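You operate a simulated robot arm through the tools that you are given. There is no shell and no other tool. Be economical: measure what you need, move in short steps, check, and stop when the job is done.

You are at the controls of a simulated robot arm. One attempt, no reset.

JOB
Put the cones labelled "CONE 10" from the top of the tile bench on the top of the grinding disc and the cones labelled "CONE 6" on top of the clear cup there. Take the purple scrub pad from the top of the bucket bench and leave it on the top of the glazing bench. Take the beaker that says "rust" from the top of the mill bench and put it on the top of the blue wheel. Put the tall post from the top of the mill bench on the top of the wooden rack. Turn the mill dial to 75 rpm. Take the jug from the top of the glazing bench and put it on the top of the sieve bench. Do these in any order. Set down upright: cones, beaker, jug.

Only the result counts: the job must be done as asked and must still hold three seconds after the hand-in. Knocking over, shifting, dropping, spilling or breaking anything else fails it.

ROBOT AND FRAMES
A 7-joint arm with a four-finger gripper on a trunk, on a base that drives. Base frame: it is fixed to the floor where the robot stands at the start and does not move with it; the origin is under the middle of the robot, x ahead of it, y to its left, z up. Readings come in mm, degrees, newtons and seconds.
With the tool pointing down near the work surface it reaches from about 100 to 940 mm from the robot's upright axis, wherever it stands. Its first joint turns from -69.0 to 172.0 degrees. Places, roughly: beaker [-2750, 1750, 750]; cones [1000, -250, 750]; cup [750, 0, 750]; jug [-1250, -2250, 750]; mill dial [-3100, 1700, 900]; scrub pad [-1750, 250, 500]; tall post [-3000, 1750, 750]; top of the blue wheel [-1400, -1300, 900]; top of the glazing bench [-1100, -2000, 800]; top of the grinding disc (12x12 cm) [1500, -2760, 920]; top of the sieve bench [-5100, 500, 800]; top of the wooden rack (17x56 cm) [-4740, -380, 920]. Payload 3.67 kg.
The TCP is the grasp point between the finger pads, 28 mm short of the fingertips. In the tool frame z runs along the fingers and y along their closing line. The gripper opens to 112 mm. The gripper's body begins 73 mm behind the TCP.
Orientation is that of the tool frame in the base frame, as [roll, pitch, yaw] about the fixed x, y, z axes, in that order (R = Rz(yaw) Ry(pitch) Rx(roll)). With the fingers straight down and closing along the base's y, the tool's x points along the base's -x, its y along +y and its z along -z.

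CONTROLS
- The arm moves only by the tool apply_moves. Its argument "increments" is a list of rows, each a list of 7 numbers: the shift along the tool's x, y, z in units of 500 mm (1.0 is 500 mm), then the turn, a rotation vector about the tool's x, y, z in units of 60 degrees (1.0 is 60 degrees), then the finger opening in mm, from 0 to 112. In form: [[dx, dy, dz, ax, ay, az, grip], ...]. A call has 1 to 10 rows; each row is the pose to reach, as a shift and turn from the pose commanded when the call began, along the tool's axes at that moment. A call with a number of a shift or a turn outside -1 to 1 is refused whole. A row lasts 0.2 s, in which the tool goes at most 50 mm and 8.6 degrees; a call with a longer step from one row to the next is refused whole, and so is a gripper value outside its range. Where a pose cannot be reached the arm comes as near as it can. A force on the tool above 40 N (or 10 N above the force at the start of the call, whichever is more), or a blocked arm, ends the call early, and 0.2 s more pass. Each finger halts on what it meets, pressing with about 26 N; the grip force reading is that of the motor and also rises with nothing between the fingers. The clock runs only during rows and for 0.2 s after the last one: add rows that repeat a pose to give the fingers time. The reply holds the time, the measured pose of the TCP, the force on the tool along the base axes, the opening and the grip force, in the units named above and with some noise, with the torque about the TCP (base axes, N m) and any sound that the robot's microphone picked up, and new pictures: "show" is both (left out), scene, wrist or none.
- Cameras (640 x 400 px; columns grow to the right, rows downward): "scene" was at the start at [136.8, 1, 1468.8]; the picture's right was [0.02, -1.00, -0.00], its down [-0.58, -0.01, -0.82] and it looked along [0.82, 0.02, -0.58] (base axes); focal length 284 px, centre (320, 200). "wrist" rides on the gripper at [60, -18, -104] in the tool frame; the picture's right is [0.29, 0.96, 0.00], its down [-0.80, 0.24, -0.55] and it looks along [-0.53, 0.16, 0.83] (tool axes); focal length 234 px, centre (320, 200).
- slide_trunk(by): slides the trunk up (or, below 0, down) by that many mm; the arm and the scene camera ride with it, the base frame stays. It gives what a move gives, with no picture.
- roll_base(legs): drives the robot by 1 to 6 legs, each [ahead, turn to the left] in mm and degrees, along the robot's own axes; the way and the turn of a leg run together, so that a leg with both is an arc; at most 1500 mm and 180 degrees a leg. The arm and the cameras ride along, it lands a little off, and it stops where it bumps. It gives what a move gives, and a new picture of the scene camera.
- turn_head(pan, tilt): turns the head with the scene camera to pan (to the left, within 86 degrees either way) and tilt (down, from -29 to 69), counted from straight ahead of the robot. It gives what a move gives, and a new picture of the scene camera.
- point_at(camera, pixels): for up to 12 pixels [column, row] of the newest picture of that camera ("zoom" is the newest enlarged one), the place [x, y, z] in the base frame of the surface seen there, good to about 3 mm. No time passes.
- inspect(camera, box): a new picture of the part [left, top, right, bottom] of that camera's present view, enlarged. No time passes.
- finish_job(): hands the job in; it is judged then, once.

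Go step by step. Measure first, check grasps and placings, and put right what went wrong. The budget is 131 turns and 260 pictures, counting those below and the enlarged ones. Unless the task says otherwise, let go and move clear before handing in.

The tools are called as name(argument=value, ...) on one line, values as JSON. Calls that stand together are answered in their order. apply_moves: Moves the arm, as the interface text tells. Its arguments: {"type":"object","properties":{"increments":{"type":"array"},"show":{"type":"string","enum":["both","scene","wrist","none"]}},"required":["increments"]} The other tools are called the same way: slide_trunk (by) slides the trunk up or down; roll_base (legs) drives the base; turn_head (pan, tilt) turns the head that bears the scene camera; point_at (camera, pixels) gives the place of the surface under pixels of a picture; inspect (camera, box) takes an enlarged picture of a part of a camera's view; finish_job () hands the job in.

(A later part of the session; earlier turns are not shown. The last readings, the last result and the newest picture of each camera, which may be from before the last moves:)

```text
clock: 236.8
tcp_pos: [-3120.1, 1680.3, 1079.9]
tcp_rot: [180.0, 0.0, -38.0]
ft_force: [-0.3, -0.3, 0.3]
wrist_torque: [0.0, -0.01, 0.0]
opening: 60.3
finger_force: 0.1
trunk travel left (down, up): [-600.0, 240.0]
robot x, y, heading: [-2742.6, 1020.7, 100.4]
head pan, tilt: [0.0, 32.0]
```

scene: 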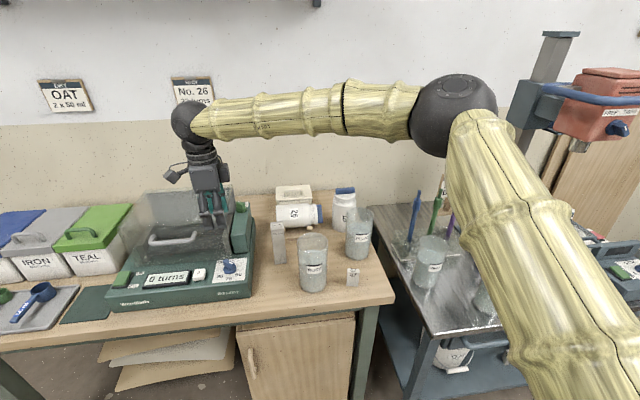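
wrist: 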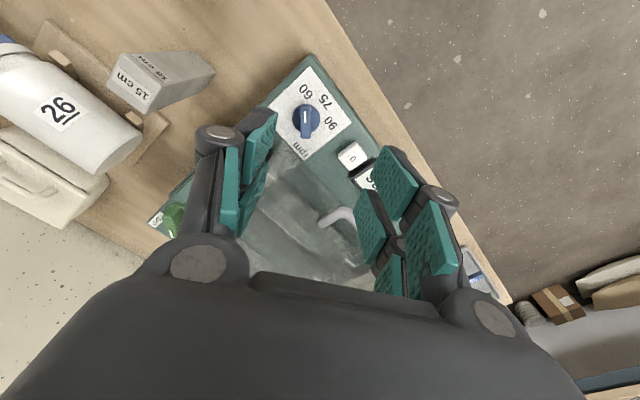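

Yaw reached without trouble. I'll finish aligning and come down to just above the knob, opening to 50 mm.

apply_moves(increments=[[-0.021, -0.007, 0, 0, 0, -0.1, 50], [-0.043, -0.014, 0.0, 0, 0, -0.2, 50], [-0.064, -0.021, 0.08, 0, 0, -0.3, 50], [-0.064, -0.021, 0.16, 0, 0, -0.3, 50], [-0.064, -0.021, 0.25, 0, 0, -0.3, 50]], show="wrist")

inspect(camera="wrist", box=[240, 60, 420, 240])

```text
clock: 237.8
tcp_pos: [-3138.0, 1709.1, 1027.7]
tcp_rot: [-179.8, 0.1, -20.4]
ft_force: [3.5, -1.8, 6.5]
wrist_torque: [0.17, -0.05, -0.15]
opening: 51.0
finger_force: 0.6
trunk travel left (down, up): [-600.0, 240.0]
robot x, y, heading: [-2739.7, 1019.2, 100.4]
head pan, tilt: [0.0, 32.0]
stopped in row 4: the force on the tool passed its limit at 118 N (the readings are from after the stop); the commanded pose is now the measured one
```

wrist: 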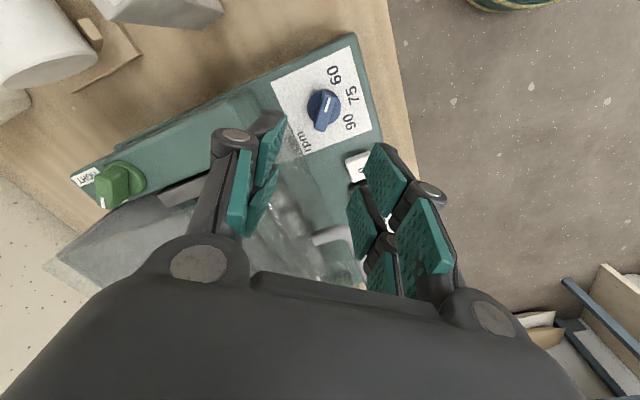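

```text
2.22 times, centred on (330, 150) of wrist
```

zoom: 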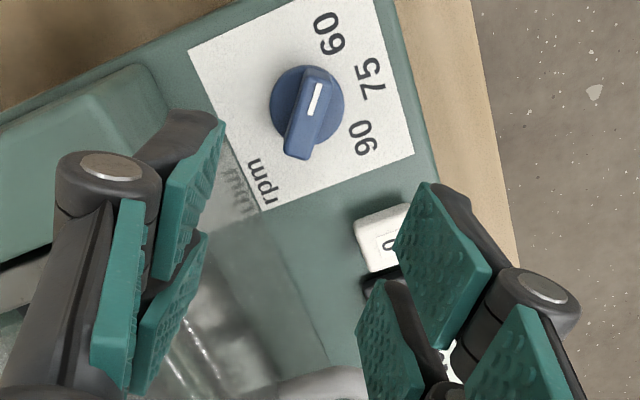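

The descent stopped on a sharp contact at z≈1027, probably a fingertip on the transparent cover. I'll back straight up and check nothing moved.

apply_moves(increments=[[0, 0, -0.05, 0, 0, 0, 50], [0, 0, -0.12, 0, 0, 0, 50], [0, 0, -0.2, 0, 0, 0, 50]])

inspect(camera="scene", box=[110, 150, 270, 310])

inspect(camera="wrist", box=[140, 20, 460, 290])

```text
clock: 238.6
tcp_pos: [-3137.6, 1708.5, 1126.1]
tcp_rot: [-179.8, 0.2, -20.3]
ft_force: [0.0, -0.1, -0.1]
wrist_torque: [0.07, -0.01, 0.01]
opening: 49.9
finger_force: 0.1
trunk travel left (down, up): [-600.0, 240.0]
robot x, y, heading: [-2742.8, 1020.0, 100.2]
head pan, tilt: [0.0, 32.0]
```

scene: 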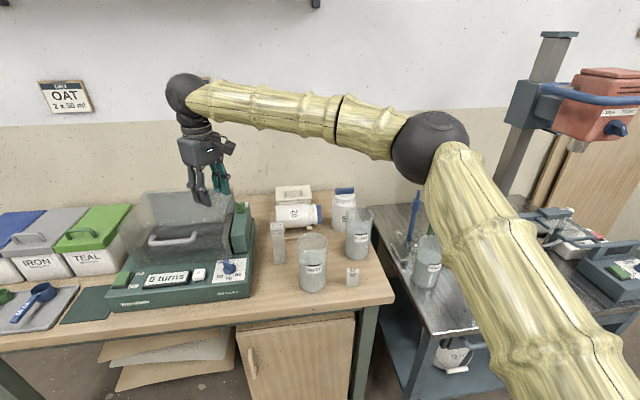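
wrist: 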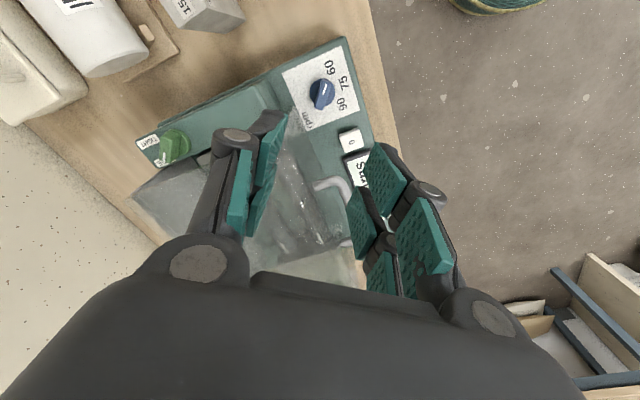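

```text
2.50 times, centred on (190, 230) of scene
```

zoom: 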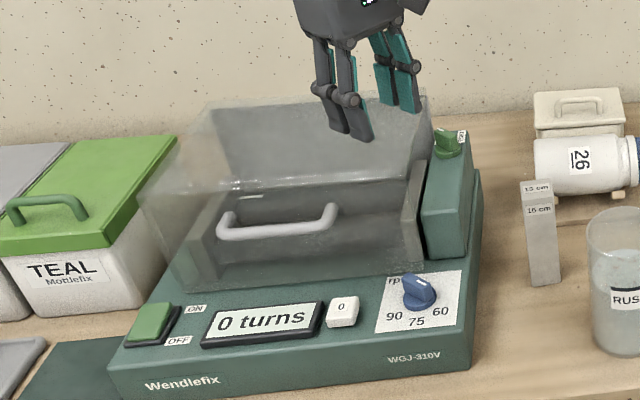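

```text
1.48 times, centred on (300, 155) of wrist
```

zoom: 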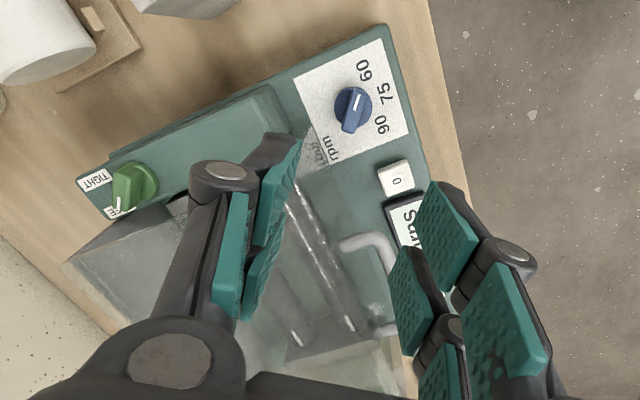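

Nothing moved; a fingertip brushed the cover's top corner. A safer way is to close the jaws along the panel's front axis (yaw -71.5°), which keeps both fingers clear of the cover and turns the knob bar to point straight at 75. Rotating now.

apply_moves(increments=[[0, 0, 0, 0, 0, 0.142, 56], [0, 0, 0, 0, 0, 0.284, 56], [0, 0, 0, 0, 0, 0.426, 56], [0, 0, 0, 0, 0, 0.568, 56], [0, 0, 0, 0, 0, 0.71, 56], [0, 0, 0, 0, 0, 0.853, 56], [0, 0, 0, 0, 0, 0.853, 56]], show="wrist")

inspect(camera="wrist", box=[240, 40, 420, 220])

```text
clock: 240.2
tcp_pos: [-3139.2, 1709.8, 1126.4]
tcp_rot: [-179.9, 0.2, -71.6]
ft_force: [0.1, -0.2, -0.5]
wrist_torque: [0.03, -0.01, -0.01]
opening: 56.0
finger_force: 0.2
trunk travel left (down, up): [-600.0, 240.0]
robot x, y, heading: [-2739.0, 1020.3, 100.2]
head pan, tilt: [0.0, 32.0]
```

wrist: 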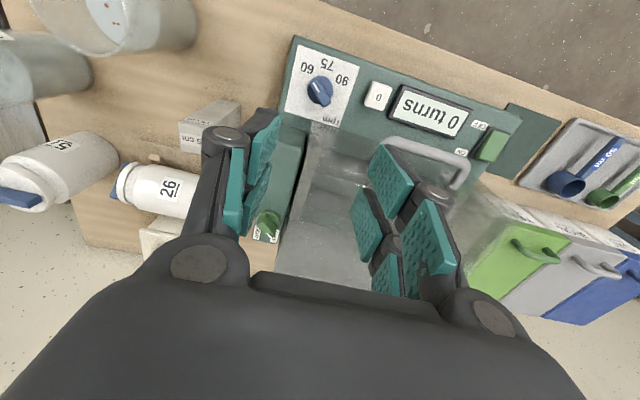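

```text
2.22 times, centred on (330, 130) of wrist
```

zoom: 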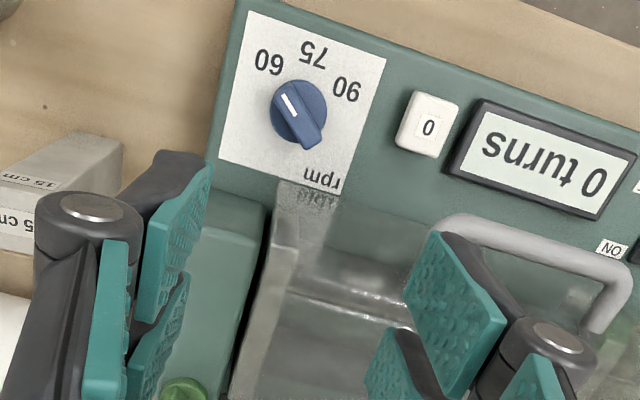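

Aligned with the panel. Descending along the knob axis.

apply_moves(increments=[[0, 0, 0.08, 0, 0, 0, 56], [0, 0, 0.16, 0, 0, 0, 56], [0, 0, 0.23, 0, 0, 0, 56], [0, 0, 0.29, 0, 0, 0, 56], [0, 0, 0.34, 0, 0, 0, 56], [0, 0, 0.39, 0, 0, 0, 56], [0, 0, 0.43, 0, 0, 0, 56], [0, 0, 0.465, 0, 0, 0, 56], [0, 0, 0.465, 0, 0, 0, 56]])

inspect(camera="wrist", box=[200, 60, 440, 280])

```text
clock: 241.9
tcp_pos: [-3140.2, 1711.8, 917.2]
tcp_rot: [179.5, 1.0, -71.5]
ft_force: [0.0, -3.8, 18.7]
wrist_torque: [1.05, 0.16, 0.05]
opening: 56.2
finger_force: 0.1
trunk travel left (down, up): [-600.0, 240.0]
robot x, y, heading: [-2743.5, 1017.0, 100.1]
head pan, tilt: [0.0, 32.0]
stopped in row 8: the force on the tool passed its limit at 54 N (the readings are from after the stop); the commanded pose is now the measured one
```

scene: 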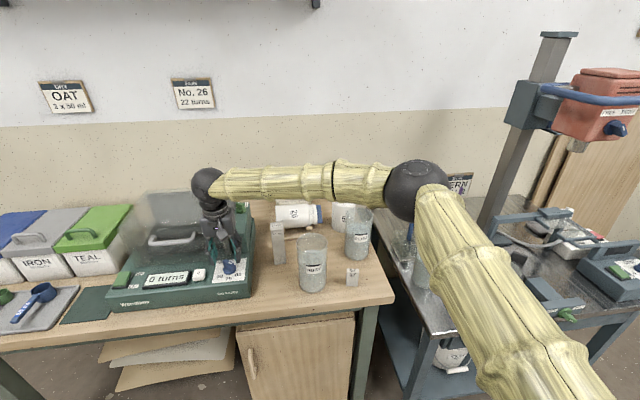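
wrist: 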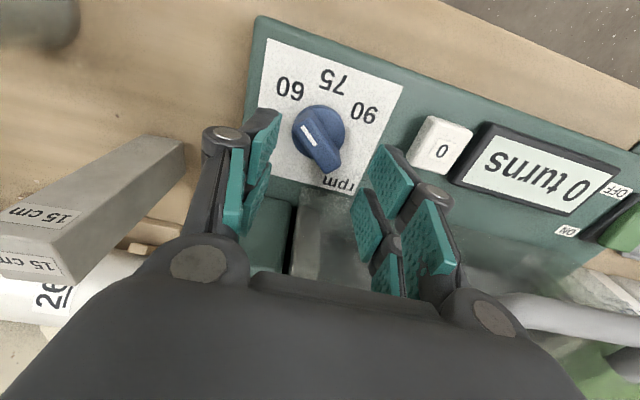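

```text
1.82 times, centred on (320, 170) of wrist
```

zoom: 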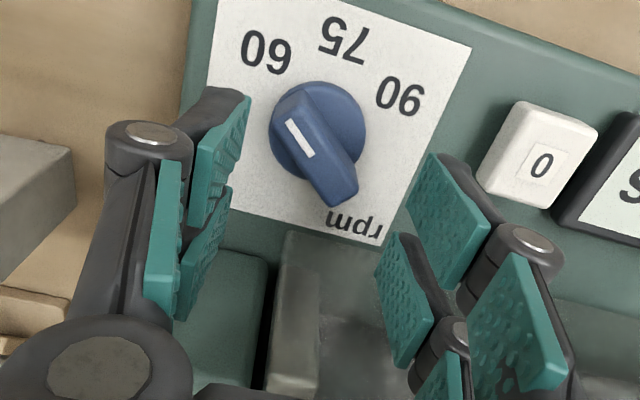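

The contact was the gripper body on the cover's front-top edge (z≈1000), so the cover comes nearer than it looks. I'll rise and tilt the tool 30° so the palm leans to the front, still closing along the panel axis.

apply_moves(increments=[[0, 0, -0.08, 0, 0, 0, 56], [0, 0, -0.16, 0, 0, 0, 56], [0, 0, -0.24, 0, 0, 0, 56], [0, 0, -0.326, 0, 0, 0, 56], [0, 0, -0.326, 0, -0.13, 0, 56], [0, 0, -0.326, 0, -0.26, 0, 56], [0, 0, -0.326, 0, -0.39, 0, 56], [0, 0, -0.326, 0, -0.51, 0, 56]])

```text
clock: 243.7
tcp_pos: [-3139.0, 1710.1, 1076.9]
tcp_rot: [179.5, 31.6, -71.8]
ft_force: [0.5, -1.1, -0.1]
wrist_torque: [0.02, -0.01, -0.04]
opening: 56.4
finger_force: 0.0
trunk travel left (down, up): [-600.0, 240.0]
robot x, y, heading: [-2740.3, 1019.9, 100.3]
head pan, tilt: [0.0, 32.0]
```

scene: 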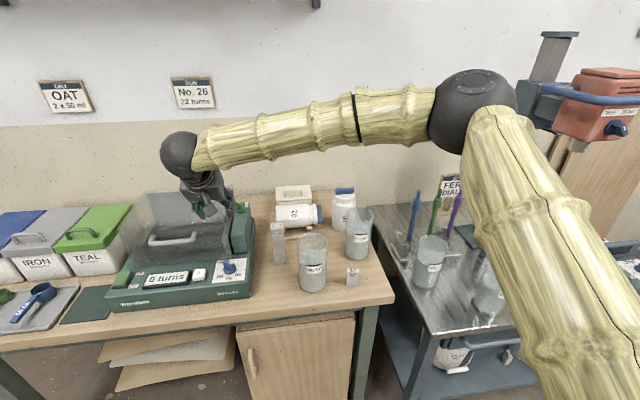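
wrist: 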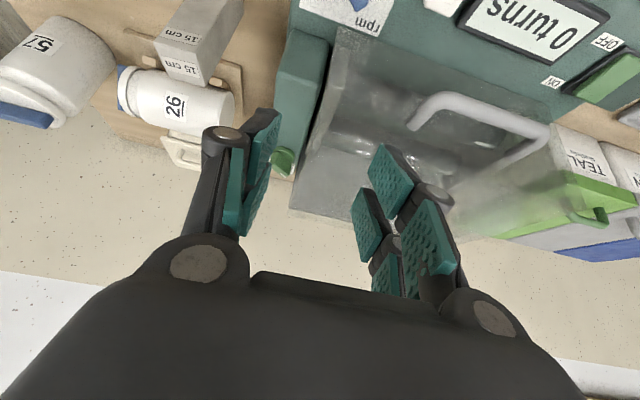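

The tilt is as intended. Now lower straight down onto the knob from slightly in front.

apply_moves(increments=[[0.0204, -0.0126, 0, 0, 0, 0, 56], [0.0204, 0, -0.0126, 0, 0, 0, 56], [0.0623, 0, 0.0556, 0, 0, 0, 56], [0.1042, 0, 0.1237, 0, 0, 0, 56], [0.1409, 0, 0.1834, 0, 0, 0, 56], [0.1724, 0, 0.2345, 0, 0, 0, 56], [0.1933, 0, 0.2686, 0, 0, 0, 56], [0.2059, 0, 0.289, 0, 0, 0, 56]])

inspect(camera="wrist", box=[200, 20, 440, 260])

inspect(camera="scene", box=[150, 170, 270, 310])

```text
clock: 245.5
tcp_pos: [-3136.4, 1700.0, 898.1]
tcp_rot: [179.6, 31.4, -71.8]
ft_force: [0.4, -1.2, 0.4]
wrist_torque: [0.01, 0.0, 0.01]
opening: 55.9
finger_force: 0.1
trunk travel left (down, up): [-600.0, 240.0]
robot x, y, heading: [-2742.6, 1023.1, 100.1]
head pan, tilt: [0.0, 32.0]
```

scene: 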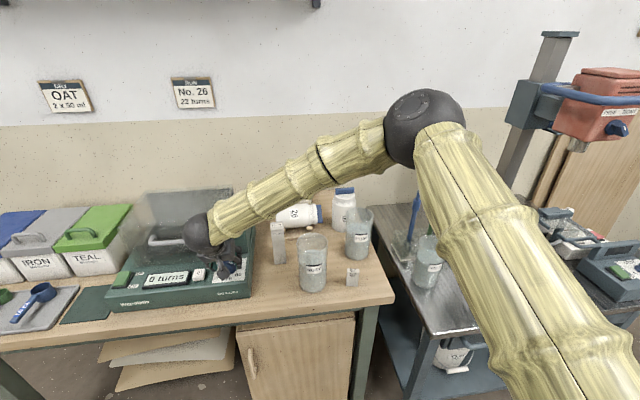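
wrist: 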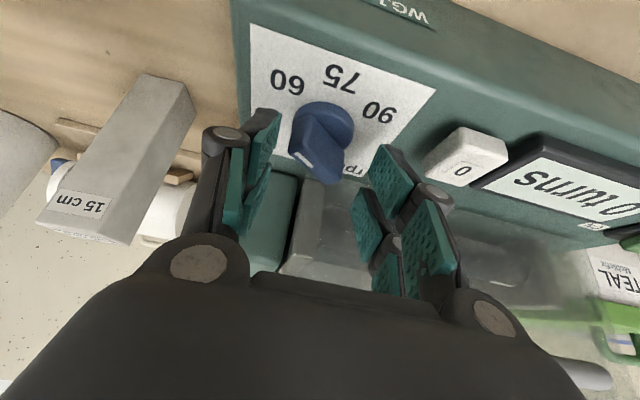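

```text
1.67 times, centred on (320, 140) of wrist
```

zoom: 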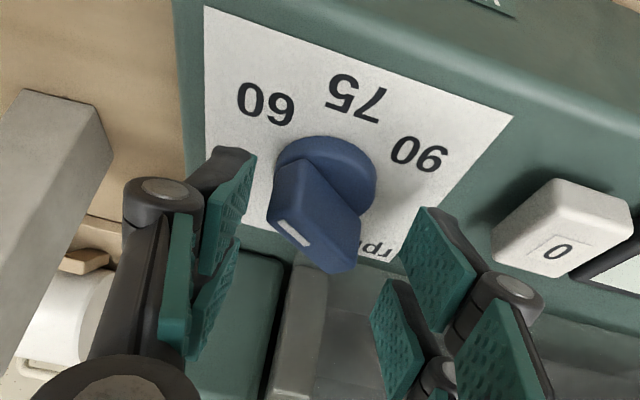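

```text
2.86 times, centred on (210, 240) of scene
```

zoom: 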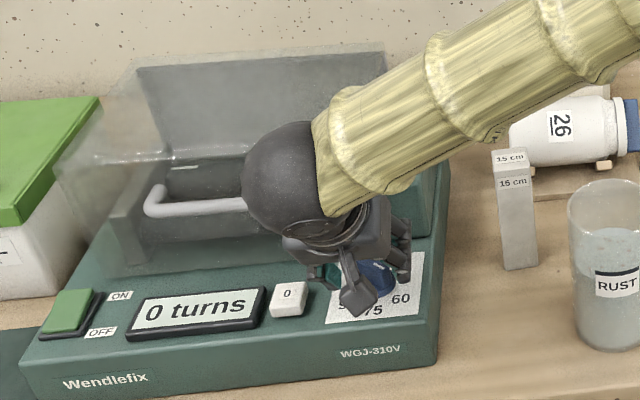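

The fingers straddle the knob with no contact. Down 6 mm more, then close to turn the bar into line.

apply_moves(increments=[[0.0063, 0, 0.0102, 0, 0, 0, 56], [0.0063, 0, 0.0102, 0, 0, 0, 50], [0.0063, 0, 0.0102, 0, 0, 0, 44], [0.0063, 0, 0.0102, 0, 0, 0, 38], [0.0063, 0, 0.0102, 0, 0, 0, 32], [0.0063, 0, 0.0102, 0, 0, 0, 26], [0.0063, 0, 0.0102, 0, 0, 0, 20], [0.0063, 0, 0.0102, 0, 0, 0, 12], [0.0063, 0, 0.0102, 0, 0, 0, 8], [0.0063, 0, 0.0102, 0, 0, 0, 8]], show="wrist")

inspect(camera="wrist", box=[200, 20, 440, 260])

```text
clock: 247.3
tcp_pos: [-3133.6, 1699.0, 896.9]
tcp_rot: [179.7, 31.6, -71.9]
ft_force: [16.4, -6.6, 13.3]
wrist_torque: [-0.21, -0.61, -0.08]
opening: 14.0
finger_force: 45.2
trunk travel left (down, up): [-600.0, 240.0]
robot x, y, heading: [-2738.1, 1016.6, 100.0]
head pan, tilt: [0.0, 32.0]
stopped in row 9: the force on the tool passed its limit at 81 N (the readings are from after the stop); the commanded pose is now the measured one
```

wrist: 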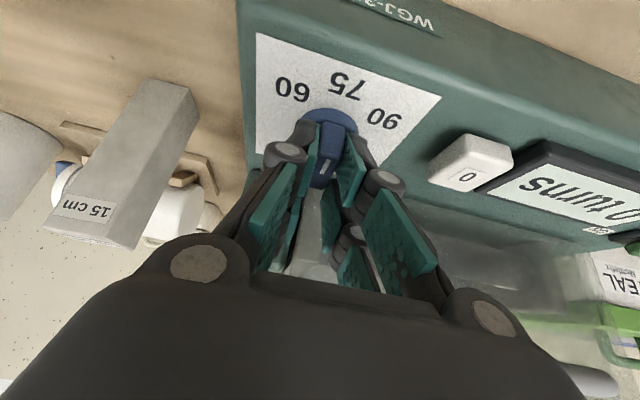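

```text
1.67 times, centred on (320, 140) of wrist
```

zoom: 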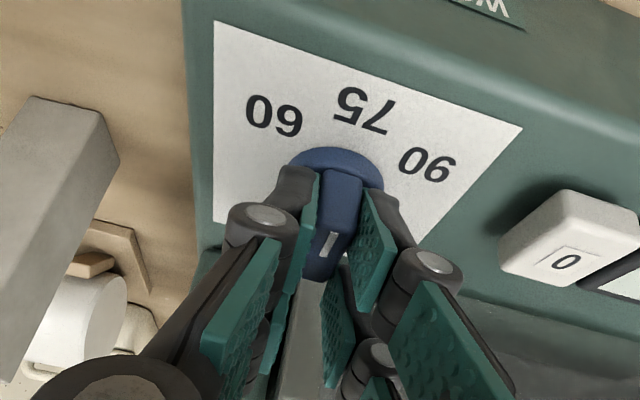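

The jaws turned the knob bar until it points toward 75. I'll open, rise straight up and verify the reading.

apply_moves(increments=[[0, 0, 0, 0, 0, 0, 30], [0, 0, 0, 0, 0, 0, 50], [0, 0, 0, 0, 0, 0, 50], [-0.03, 0, -0.05, 0, 0, 0, 50], [-0.07, 0, -0.115, 0, 0, 0, 50], [-0.11, 0, -0.18, 0, 0, 0, 50], [-0.15, 0, -0.245, 0, 0, 0, 50], [-0.19, 0, -0.309, 0, 0, 0, 50]], show="both")

inspect(camera="scene", box=[190, 240, 260, 300])

inspect(camera="wrist", box=[280, 0, 420, 100])

```text
clock: 249.2
tcp_pos: [-3132.9, 1700.8, 1076.3]
tcp_rot: [179.6, 31.4, -71.8]
ft_force: [0.2, 0.5, 0.2]
wrist_torque: [0.0, 0.01, 0.0]
opening: 50.0
finger_force: 0.0
trunk travel left (down, up): [-600.0, 240.0]
robot x, y, heading: [-2742.7, 1019.8, 100.1]
head pan, tilt: [0.0, 32.0]
```

scene: 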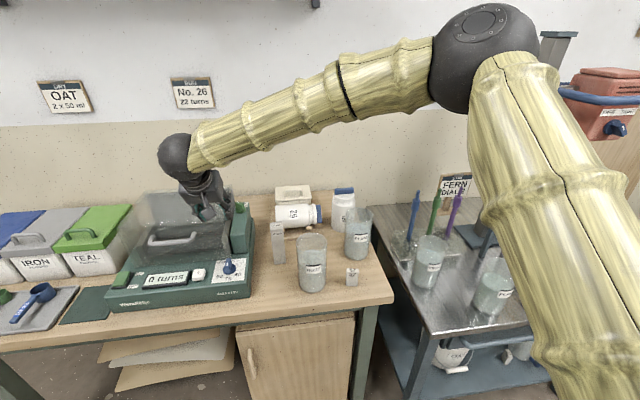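
wrist: 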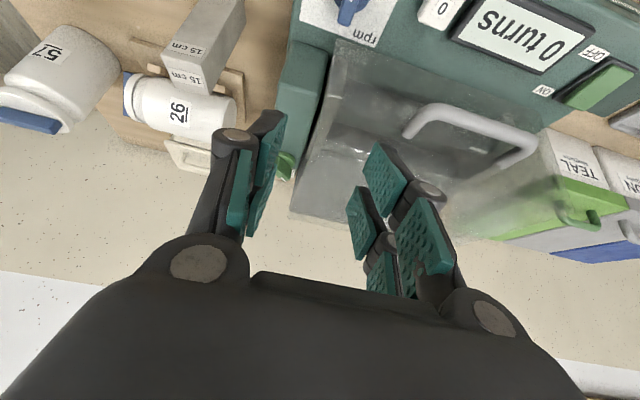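

```text
6.67 times, centred on (225, 270) of scene
```

zoom: 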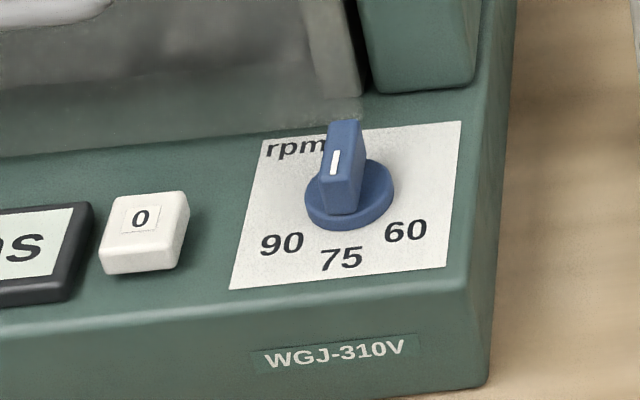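

```text
4.00 times, centred on (350, 50) of wrist
```

zoom: 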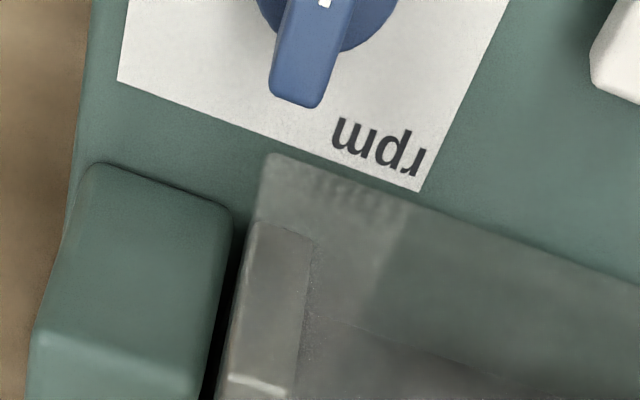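

The dial points at 75. I'll level the tool and measure the post and the RUST beaker.

apply_moves(increments=[[0, 0, -0.03, 0, 0.14, 0, 60], [0, 0, -0.06, 0, 0.28, 0, 60], [0, 0, -0.06, 0, 0.42, 0, 60], [0, 0, -0.06, 0, 0.524, 0, 60]], show="wrist")

inspect(camera="wrist", box=[270, 30, 390, 130])

inspect(camera="scene", box=[250, 180, 390, 310])

point_at(camera="zoom", pixels=[[165, 148], [200, 148], [182, 140], [170, 270], [210, 260], [190, 200], [175, 160], [270, 165], [335, 165], [290, 290], [300, 345], [330, 300]])

```text
clock: 250.2
tcp_pos: [-3129.7, 1686.7, 1101.4]
tcp_rot: [179.7, -0.2, -71.8]
ft_force: [0.2, -0.3, -0.6]
wrist_torque: [0.01, 0.03, -0.03]
opening: 59.9
finger_force: 0.1
trunk travel left (down, up): [-600.0, 240.0]
robot x, y, heading: [-2741.2, 1023.2, 100.1]
head pan, tilt: [0.0, 32.0]
```

wrist: 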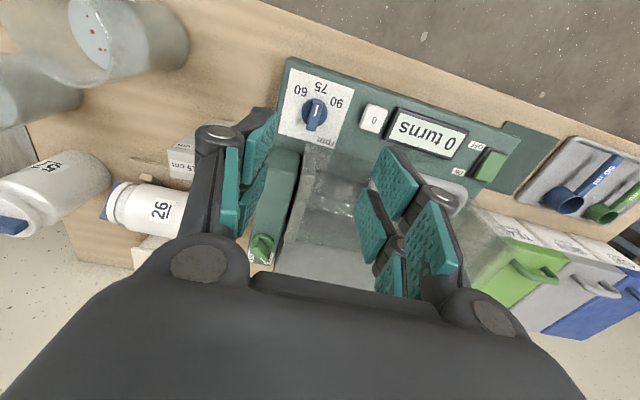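

```text
4.00 times, centred on (330, 80) of wrist
```

zoom: 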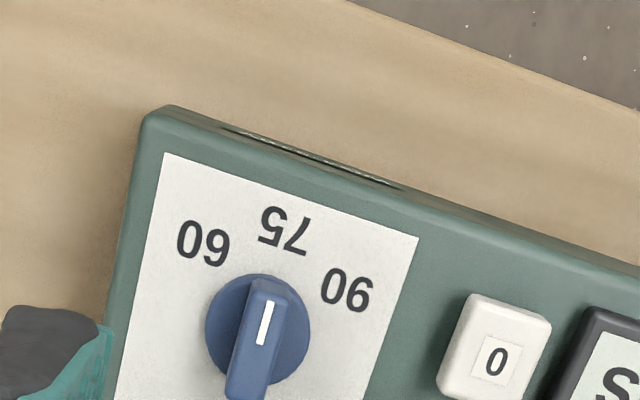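

```text
3.08 times, centred on (320, 245) of scene
```

zoom: 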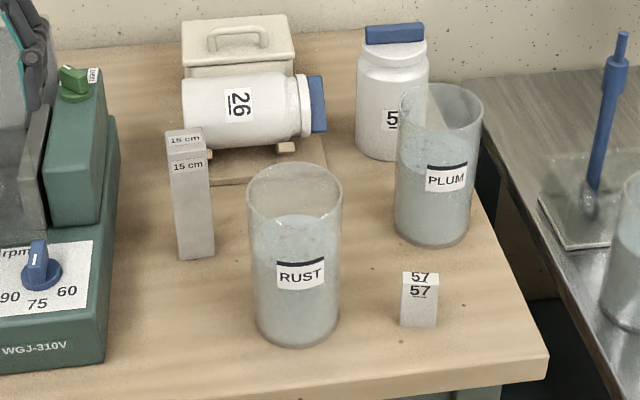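

```text
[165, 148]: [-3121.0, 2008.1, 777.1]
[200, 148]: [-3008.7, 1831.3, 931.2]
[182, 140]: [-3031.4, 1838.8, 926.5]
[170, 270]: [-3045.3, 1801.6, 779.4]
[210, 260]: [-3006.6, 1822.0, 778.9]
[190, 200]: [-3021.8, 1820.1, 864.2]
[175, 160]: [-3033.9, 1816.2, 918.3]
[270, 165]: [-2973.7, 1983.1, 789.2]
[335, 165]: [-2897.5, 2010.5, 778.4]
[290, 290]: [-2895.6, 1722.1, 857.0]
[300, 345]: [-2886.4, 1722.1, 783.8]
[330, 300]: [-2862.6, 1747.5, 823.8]
```

The dial is exactly at 75. The post's top is at about (-3020,1830,930), so I'll go above it for alignment.

apply_moves(increments=[[-0.043, -0.06, 0, 0, 0, 0, 80], [-0.086, -0.119, 0, 0, 0, 0, 80], [-0.128, -0.179, 0, 0, 0, 0, 80], [-0.171, -0.238, 0, 0, 0, 0, 80], [-0.214, -0.298, 0, 0, 0, 0, 80]], show="wrist")

inspect(camera="wrist", box=[250, 60, 410, 200])

```text
clock: 251.3
tcp_pos: [-3020.6, 1835.9, 1099.3]
tcp_rot: [179.6, -0.1, -71.6]
ft_force: [0.7, 0.1, -0.3]
wrist_torque: [-0.05, 0.0, 0.0]
opening: 79.8
finger_force: 0.1
trunk travel left (down, up): [-600.0, 240.0]
robot x, y, heading: [-2745.4, 1016.8, 99.9]
head pan, tilt: [0.0, 32.0]
```

wrist: 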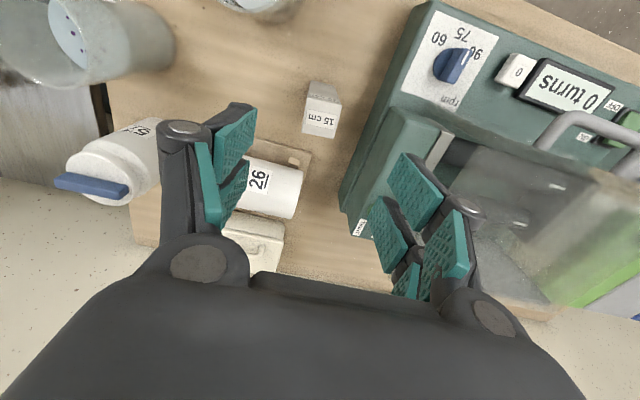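

```text
2.86 times, centred on (330, 130) of wrist
```

zoom: 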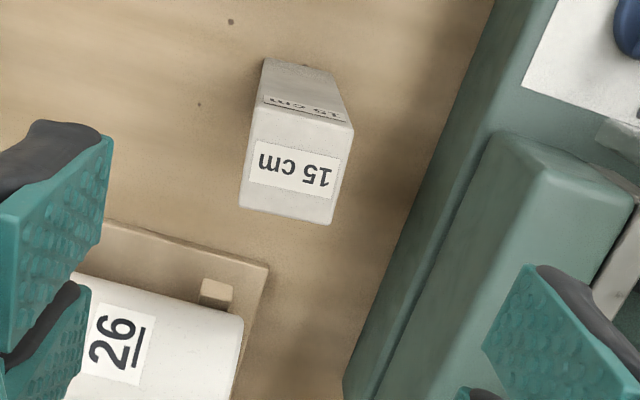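

point_at(camera="zoom", pixels=[[254, 115], [347, 130], [245, 200], [328, 218], [295, 165], [275, 70], [335, 80]])

point_at(camera="wrist", pixels=[[380, 120], [385, 112], [350, 200], [360, 215], [345, 190], [300, 160], [310, 150]])

```text
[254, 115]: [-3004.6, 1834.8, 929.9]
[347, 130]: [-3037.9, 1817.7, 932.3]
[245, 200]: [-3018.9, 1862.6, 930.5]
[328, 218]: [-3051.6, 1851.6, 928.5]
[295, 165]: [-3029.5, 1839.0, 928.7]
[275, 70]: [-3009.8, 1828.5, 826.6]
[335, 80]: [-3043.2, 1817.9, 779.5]
```

```text
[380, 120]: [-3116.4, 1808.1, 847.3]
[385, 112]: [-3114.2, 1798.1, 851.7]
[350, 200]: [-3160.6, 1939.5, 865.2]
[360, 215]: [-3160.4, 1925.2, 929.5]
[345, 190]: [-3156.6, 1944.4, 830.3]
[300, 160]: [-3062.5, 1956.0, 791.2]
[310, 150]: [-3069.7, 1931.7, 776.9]
```

Post centre is about (-3028,1842), rotated ~6° from the tool. I'll align, descend to z≈888 and grip.

apply_moves(increments=[[-0.016, 0.01, 0.06, 0, 0, -0.1, 70], [-0.016, 0.01, 0.14, 0, 0, -0.1, 70], [-0.016, 0.01, 0.22, 0, 0, -0.1, 70], [-0.016, 0.01, 0.3, 0, 0, -0.1, 70], [-0.016, 0.01, 0.37, 0, 0, -0.1, 70], [-0.016, 0.01, 0.422, 0, 0, -0.1, 70], [-0.016, 0.01, 0.422, 0, 0, -0.1, 70]], show="wrist")

```text
clock: 252.9
tcp_pos: [-3032.3, 1840.3, 887.8]
tcp_rot: [179.7, -0.1, -65.8]
ft_force: [0.9, 0.8, -1.2]
wrist_torque: [-0.01, 0.03, 0.01]
opening: 70.2
finger_force: 0.0
trunk travel left (down, up): [-600.0, 240.0]
robot x, y, heading: [-2738.2, 1021.7, 100.1]
head pan, tilt: [0.0, 32.0]
```

wrist: 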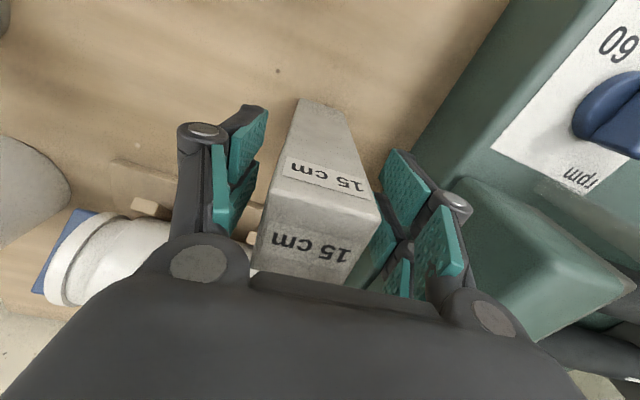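

Straddling well. Close and lift.

apply_moves(increments=[[0, 0, 0, 0, 0, 0, 50], [0, 0, 0, 0, 0, 0, 30], [0, 0, 0, 0, 0, 0, 15], [0, 0, 0, 0, 0, 0, 15], [0, 0, -0.03, 0, 0, 0, 15], [0, 0, -0.08, 0, 0, 0, 15], [0, 0, -0.16, 0, 0, 0, 15], [0, 0, -0.25, 0, 0, 0, 15], [0, 0, -0.34, 0, 0, 0, 15], [0, 0, -0.43, 0, 0, 0, 15]])

```text
clock: 255.2
tcp_pos: [-3029.4, 1839.5, 1104.0]
tcp_rot: [179.7, 0.0, -65.6]
ft_force: [-0.2, -0.1, -5.3]
wrist_torque: [0.02, -0.01, 0.0]
opening: 40.0
finger_force: 25.7
trunk travel left (down, up): [-600.0, 240.0]
robot x, y, heading: [-2744.5, 1017.1, 100.5]
head pan, tilt: [0.0, 32.0]
```

scene: 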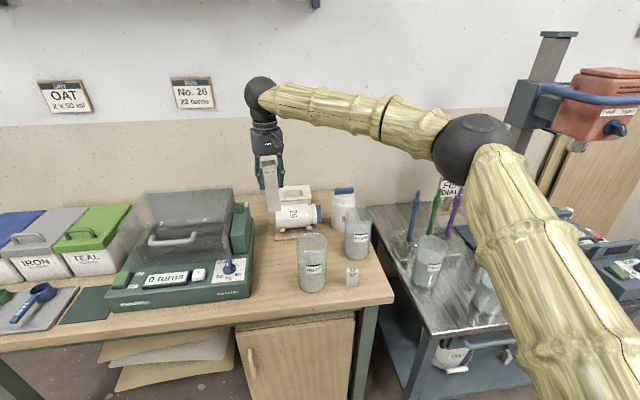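
wrist: 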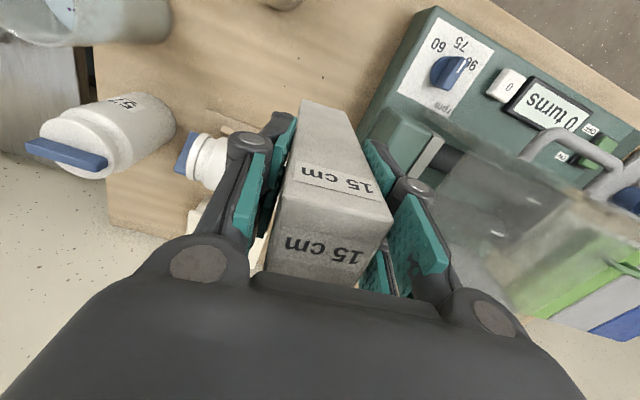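

The post is held at 40 mm. I'll rise, retract and drive to the wooden rack.

apply_moves(increments=[[0, 0, -0.08, 0, 0, 0, 15], [0, 0, -0.16, 0, 0, 0, 15], [0.095, -0.016, -0.16, 0, 0, 0, 15], [0.19, -0.032, -0.16, 0, 0, 0, 15], [0.285, -0.048, -0.16, 0, 0, 0, 15], [0.379, -0.064, -0.16, 0, 0, 0, 15], [0.474, -0.08, -0.16, 0, 0, 0, 15], [0.569, -0.096, -0.16, 0, 0, 0, 15], [0.664, -0.112, -0.16, 0, 0, 0, 15]], show="none")

roll_base(legs=[[-200, 0], [0, 118.4], [1400, 0], [0, -20]])

turn_head(pan=0, tilt=38)

```text
clock: 257.1
tcp_pos: [-2839.4, 1558.6, 1183.8]
tcp_rot: [179.6, 0.1, -65.7]
ft_force: [1.3, -0.6, -4.6]
wrist_torque: [-0.01, 0.03, 0.01]
opening: 40.1
finger_force: 25.7
trunk travel left (down, up): [-600.0, 240.0]
robot x, y, heading: [-2738.1, 1020.8, 100.0]
head pan, tilt: [0.0, 32.0]
```

```text
clock: 271.4
tcp_pos: [-4332.9, -225.3, 1182.7]
tcp_rot: [179.6, 0.0, 32.4]
ft_force: [0.0, -0.7, -4.8]
wrist_torque: [0.03, 0.0, 0.02]
opening: 39.8
finger_force: 26.1
trunk travel left (down, up): [-600.0, 240.0]
robot x, y, heading: [-3812.9, -52.3, -161.9]
head pan, tilt: [0.0, 32.0]
```

scene: 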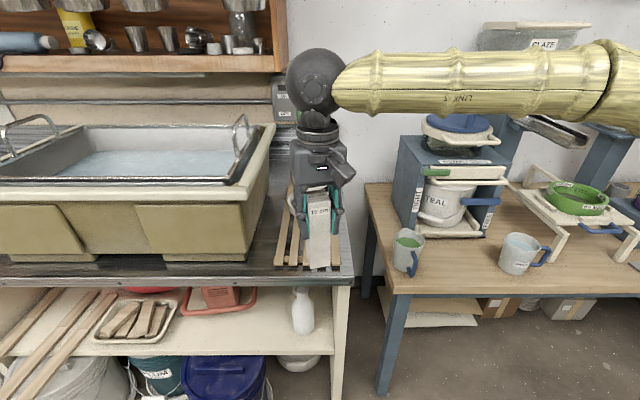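

```text
clock: 272.1
tcp_pos: [-4333.2, -225.8, 1183.8]
tcp_rot: [179.6, 0.0, 32.5]
ft_force: [0.7, -0.1, -4.3]
wrist_torque: [-0.01, 0.0, -0.01]
opening: 39.8
finger_force: 25.9
trunk travel left (down, up): [-600.0, 240.0]
robot x, y, heading: [-3808.7, -49.9, -162.1]
head pan, tilt: [0.0, 38.0]
```

scene: 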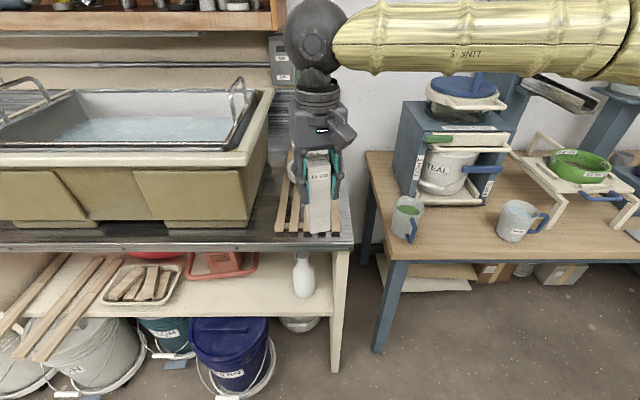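

inspect(camera="scene", box=[260, 140, 360, 250])

point_at(camera="zoom", pixels=[[190, 340], [215, 340], [250, 345], [330, 345], [370, 335], [405, 335], [240, 250], [340, 250], [265, 320], [350, 320], [440, 350], [200, 290]])

inspect(camera="wrist", box=[160, 0, 480, 300])

```text
3.64 times, centred on (310, 195) of scene
```

zoom: 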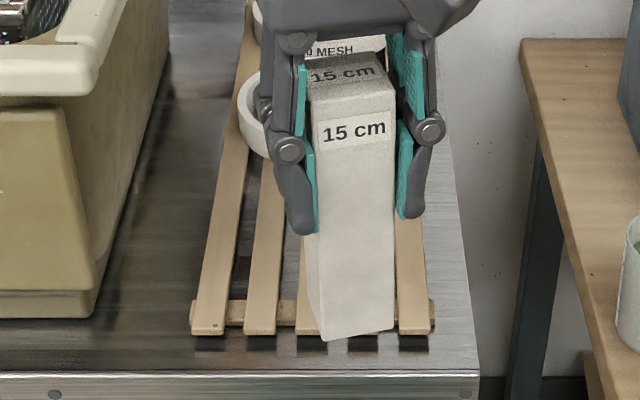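

```text
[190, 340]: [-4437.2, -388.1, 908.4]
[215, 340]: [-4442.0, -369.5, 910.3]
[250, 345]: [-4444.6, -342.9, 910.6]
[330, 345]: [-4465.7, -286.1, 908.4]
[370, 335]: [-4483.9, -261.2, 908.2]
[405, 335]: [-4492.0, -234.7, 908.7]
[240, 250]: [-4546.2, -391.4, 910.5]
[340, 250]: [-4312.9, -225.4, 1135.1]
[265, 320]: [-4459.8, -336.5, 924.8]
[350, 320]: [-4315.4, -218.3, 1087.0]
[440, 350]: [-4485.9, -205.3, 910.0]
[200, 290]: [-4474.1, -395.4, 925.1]
```

```text
1.33 times, centred on (320, 150) of wrist
```

zoom: 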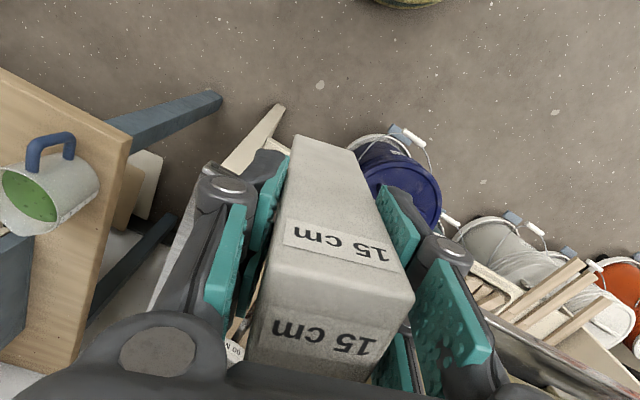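

The slats' front part is free, tops at z≈925. I'll place the post at about (-4532,-330), lined up with the slats.

apply_moves(increments=[[-0.09, -0.008, 0, 0, 0, 0.12, 15], [-0.18, -0.016, 0, 0, 0, 0.237, 15], [-0.27, -0.024, 0, 0, 0, 0.237, 15], [-0.36, -0.032, 0, 0, 0, 0.237, 15], [-0.447, -0.038, 0, 0, 0, 0.237, 15], [-0.447, -0.038, 0.09, 0, 0, 0.237, 15], [-0.447, -0.038, 0.18, 0, 0, 0.237, 15], [-0.447, -0.038, 0.25, 0, 0, 0.237, 15]])

inspect(camera="scene", box=[250, 110, 370, 240])

```text
clock: 273.9
tcp_pos: [-4532.6, -329.0, 1056.2]
tcp_rot: [179.6, -0.1, 18.1]
ft_force: [-0.5, 0.4, -4.2]
wrist_torque: [-0.01, -0.01, 0.02]
opening: 39.8
finger_force: 26.0
trunk travel left (down, up): [-600.0, 240.0]
robot x, y, heading: [-3813.5, -48.5, -162.1]
head pan, tilt: [0.0, 38.0]
```

scene: 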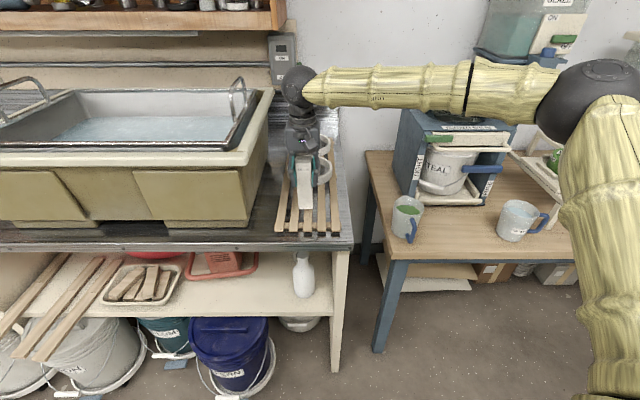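
wrist: 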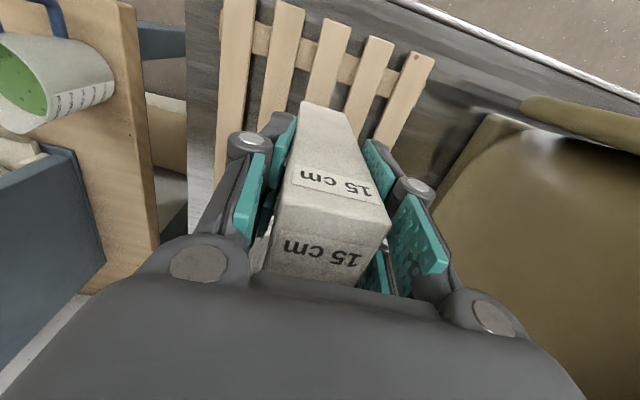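

```text
3.08 times, centred on (310, 175) of scene
```

zoom: 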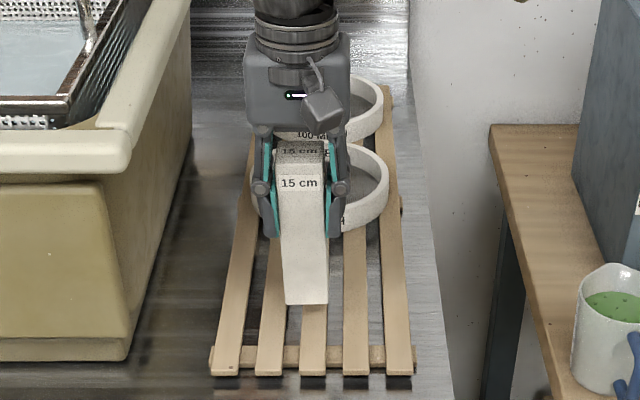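

Lined up. A shift of ~13 mm sideways will make the post straddle two slats; then lower to contact.

apply_moves(increments=[[0, 0.026, 0, 0, 0, 0, 15], [0, 0.026, 0.025, 0, 0, 0, 15], [0, 0.026, 0.035, 0, 0, 0, 15], [0, 0.026, 0.042, 0, 0, 0, 15], [0, 0.026, 0.048, 0, 0, 0, 15], [0, 0.026, 0.054, 0, 0, 0, 15]])

inspect(camera="scene", box=[250, 110, 370, 240])

```text
clock: 275.3
tcp_pos: [-4528.4, -342.1, 1033.1]
tcp_rot: [179.6, 0.0, 18.0]
ft_force: [-3.4, 0.8, 10.4]
wrist_torque: [-0.06, 0.07, 0.02]
opening: 39.8
finger_force: 25.6
trunk travel left (down, up): [-600.0, 240.0]
robot x, y, heading: [-3814.1, -54.0, -161.8]
head pan, tilt: [0.0, 38.0]
```

scene: 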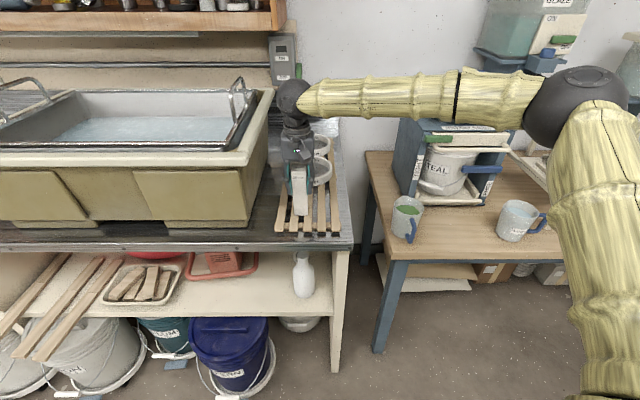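
wrist: 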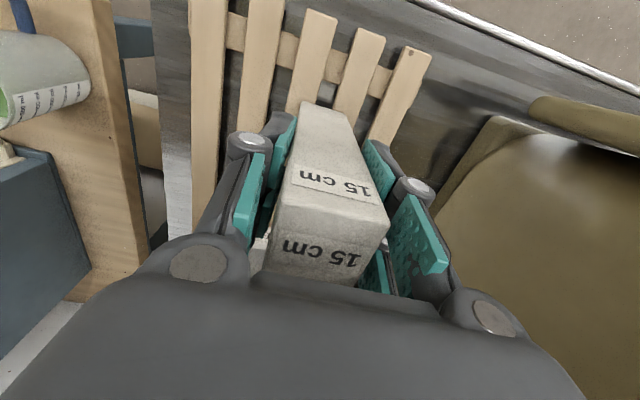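

```text
3.08 times, centred on (310, 175) of scene
```

zoom: 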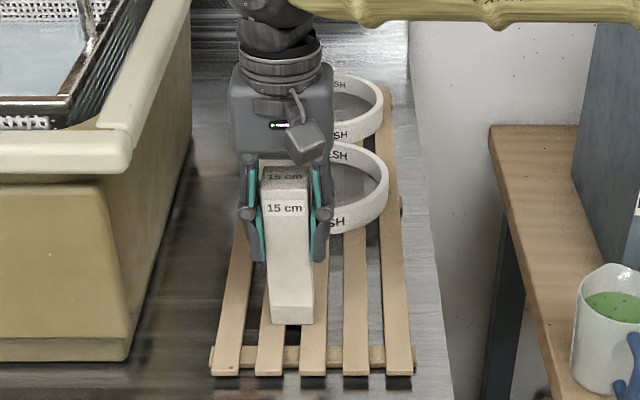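

The post stands across the 2nd and 3rd slats. Release and rise.

apply_moves(increments=[[0, 0, -0.002, 0, 0, 0, 40], [0, 0, -0.003, 0, 0, 0, 50], [0, 0, -0.003, 0, 0, 0, 62], [0, 0, -0.003, 0, 0, 0, 62], [0, 0, -0.06, 0, 0, 0, 62], [0, 0, -0.14, 0, 0, 0, 62], [0, 0, -0.22, 0, 0, 0, 62], [0, 0, -0.3, 0, 0, 0, 62]], show="scene")

inspect(camera="scene", box=[250, 110, 370, 240])

```text
clock: 277.1
tcp_pos: [-4527.4, -342.5, 1181.4]
tcp_rot: [179.7, 0.0, 18.1]
ft_force: [-0.3, 0.3, -0.1]
wrist_torque: [0.02, 0.01, -0.01]
opening: 61.8
finger_force: 0.1
trunk travel left (down, up): [-600.0, 240.0]
robot x, y, heading: [-3809.9, -55.1, -161.8]
head pan, tilt: [0.0, 38.0]
```

scene: 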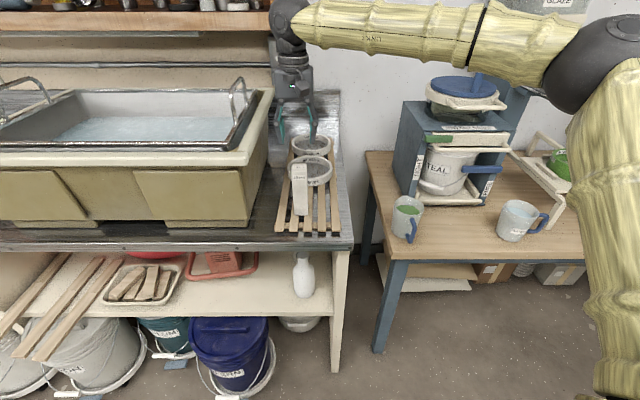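

```text
3.08 times, centred on (310, 175) of scene
```

zoom: 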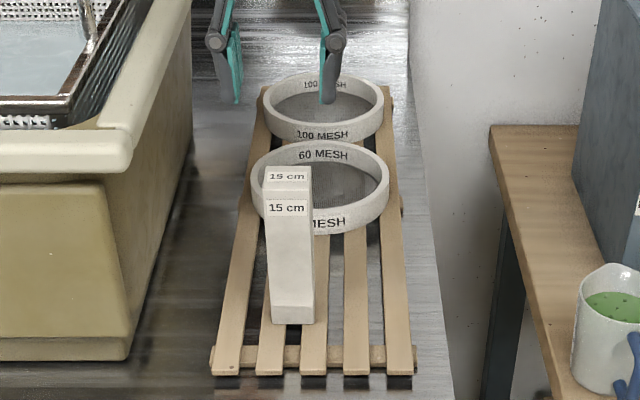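

The post is done. Retract and return to the mill bench for the RUST beaker.

apply_moves(increments=[[0.088, -0.02, 0, 0, 0, 0, 80], [0.176, -0.041, 0, 0, 0, 0, 80], [0.265, -0.061, 0, 0, 0, 0, 80], [0.353, -0.082, 0, 0, 0, 0, 80], [0.441, -0.102, 0, 0, 0, 0, 80]], show="none")

roll_base(legs=[[0, -153.2], [1480, 0], [0, 50]])

inspect(camera="scene", box=[240, 160, 440, 320])

```text
clock: 278.3
tcp_pos: [-4331.8, -223.6, 1182.2]
tcp_rot: [179.6, 0.0, 18.1]
ft_force: [-0.1, 1.1, 0.5]
wrist_torque: [-0.05, 0.03, 0.0]
opening: 79.9
finger_force: 0.1
trunk travel left (down, up): [-600.0, 240.0]
robot x, y, heading: [-3811.1, -49.0, -161.7]
head pan, tilt: [0.0, 38.0]
```

```text
clock: 294.0
tcp_pos: [-2887.2, 1585.0, 1180.5]
tcp_rot: [179.6, -0.1, -82.4]
ft_force: [-0.1, 0.2, 0.8]
wrist_torque: [0.0, -0.04, 0.04]
opening: 80.1
finger_force: 0.1
trunk travel left (down, up): [-600.0, 240.0]
robot x, y, heading: [-2810.1, 1038.0, 97.5]
head pan, tilt: [0.0, 38.0]
```

scene: 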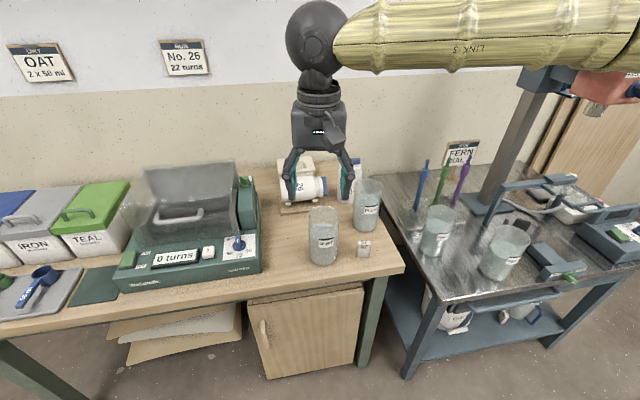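

```text
2.50 times, centred on (340, 240) of scene
```

zoom: 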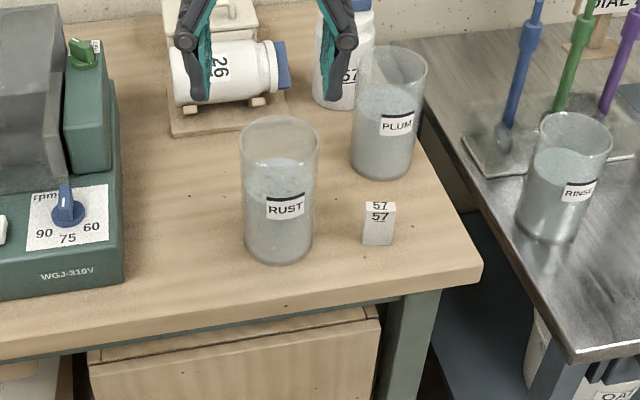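

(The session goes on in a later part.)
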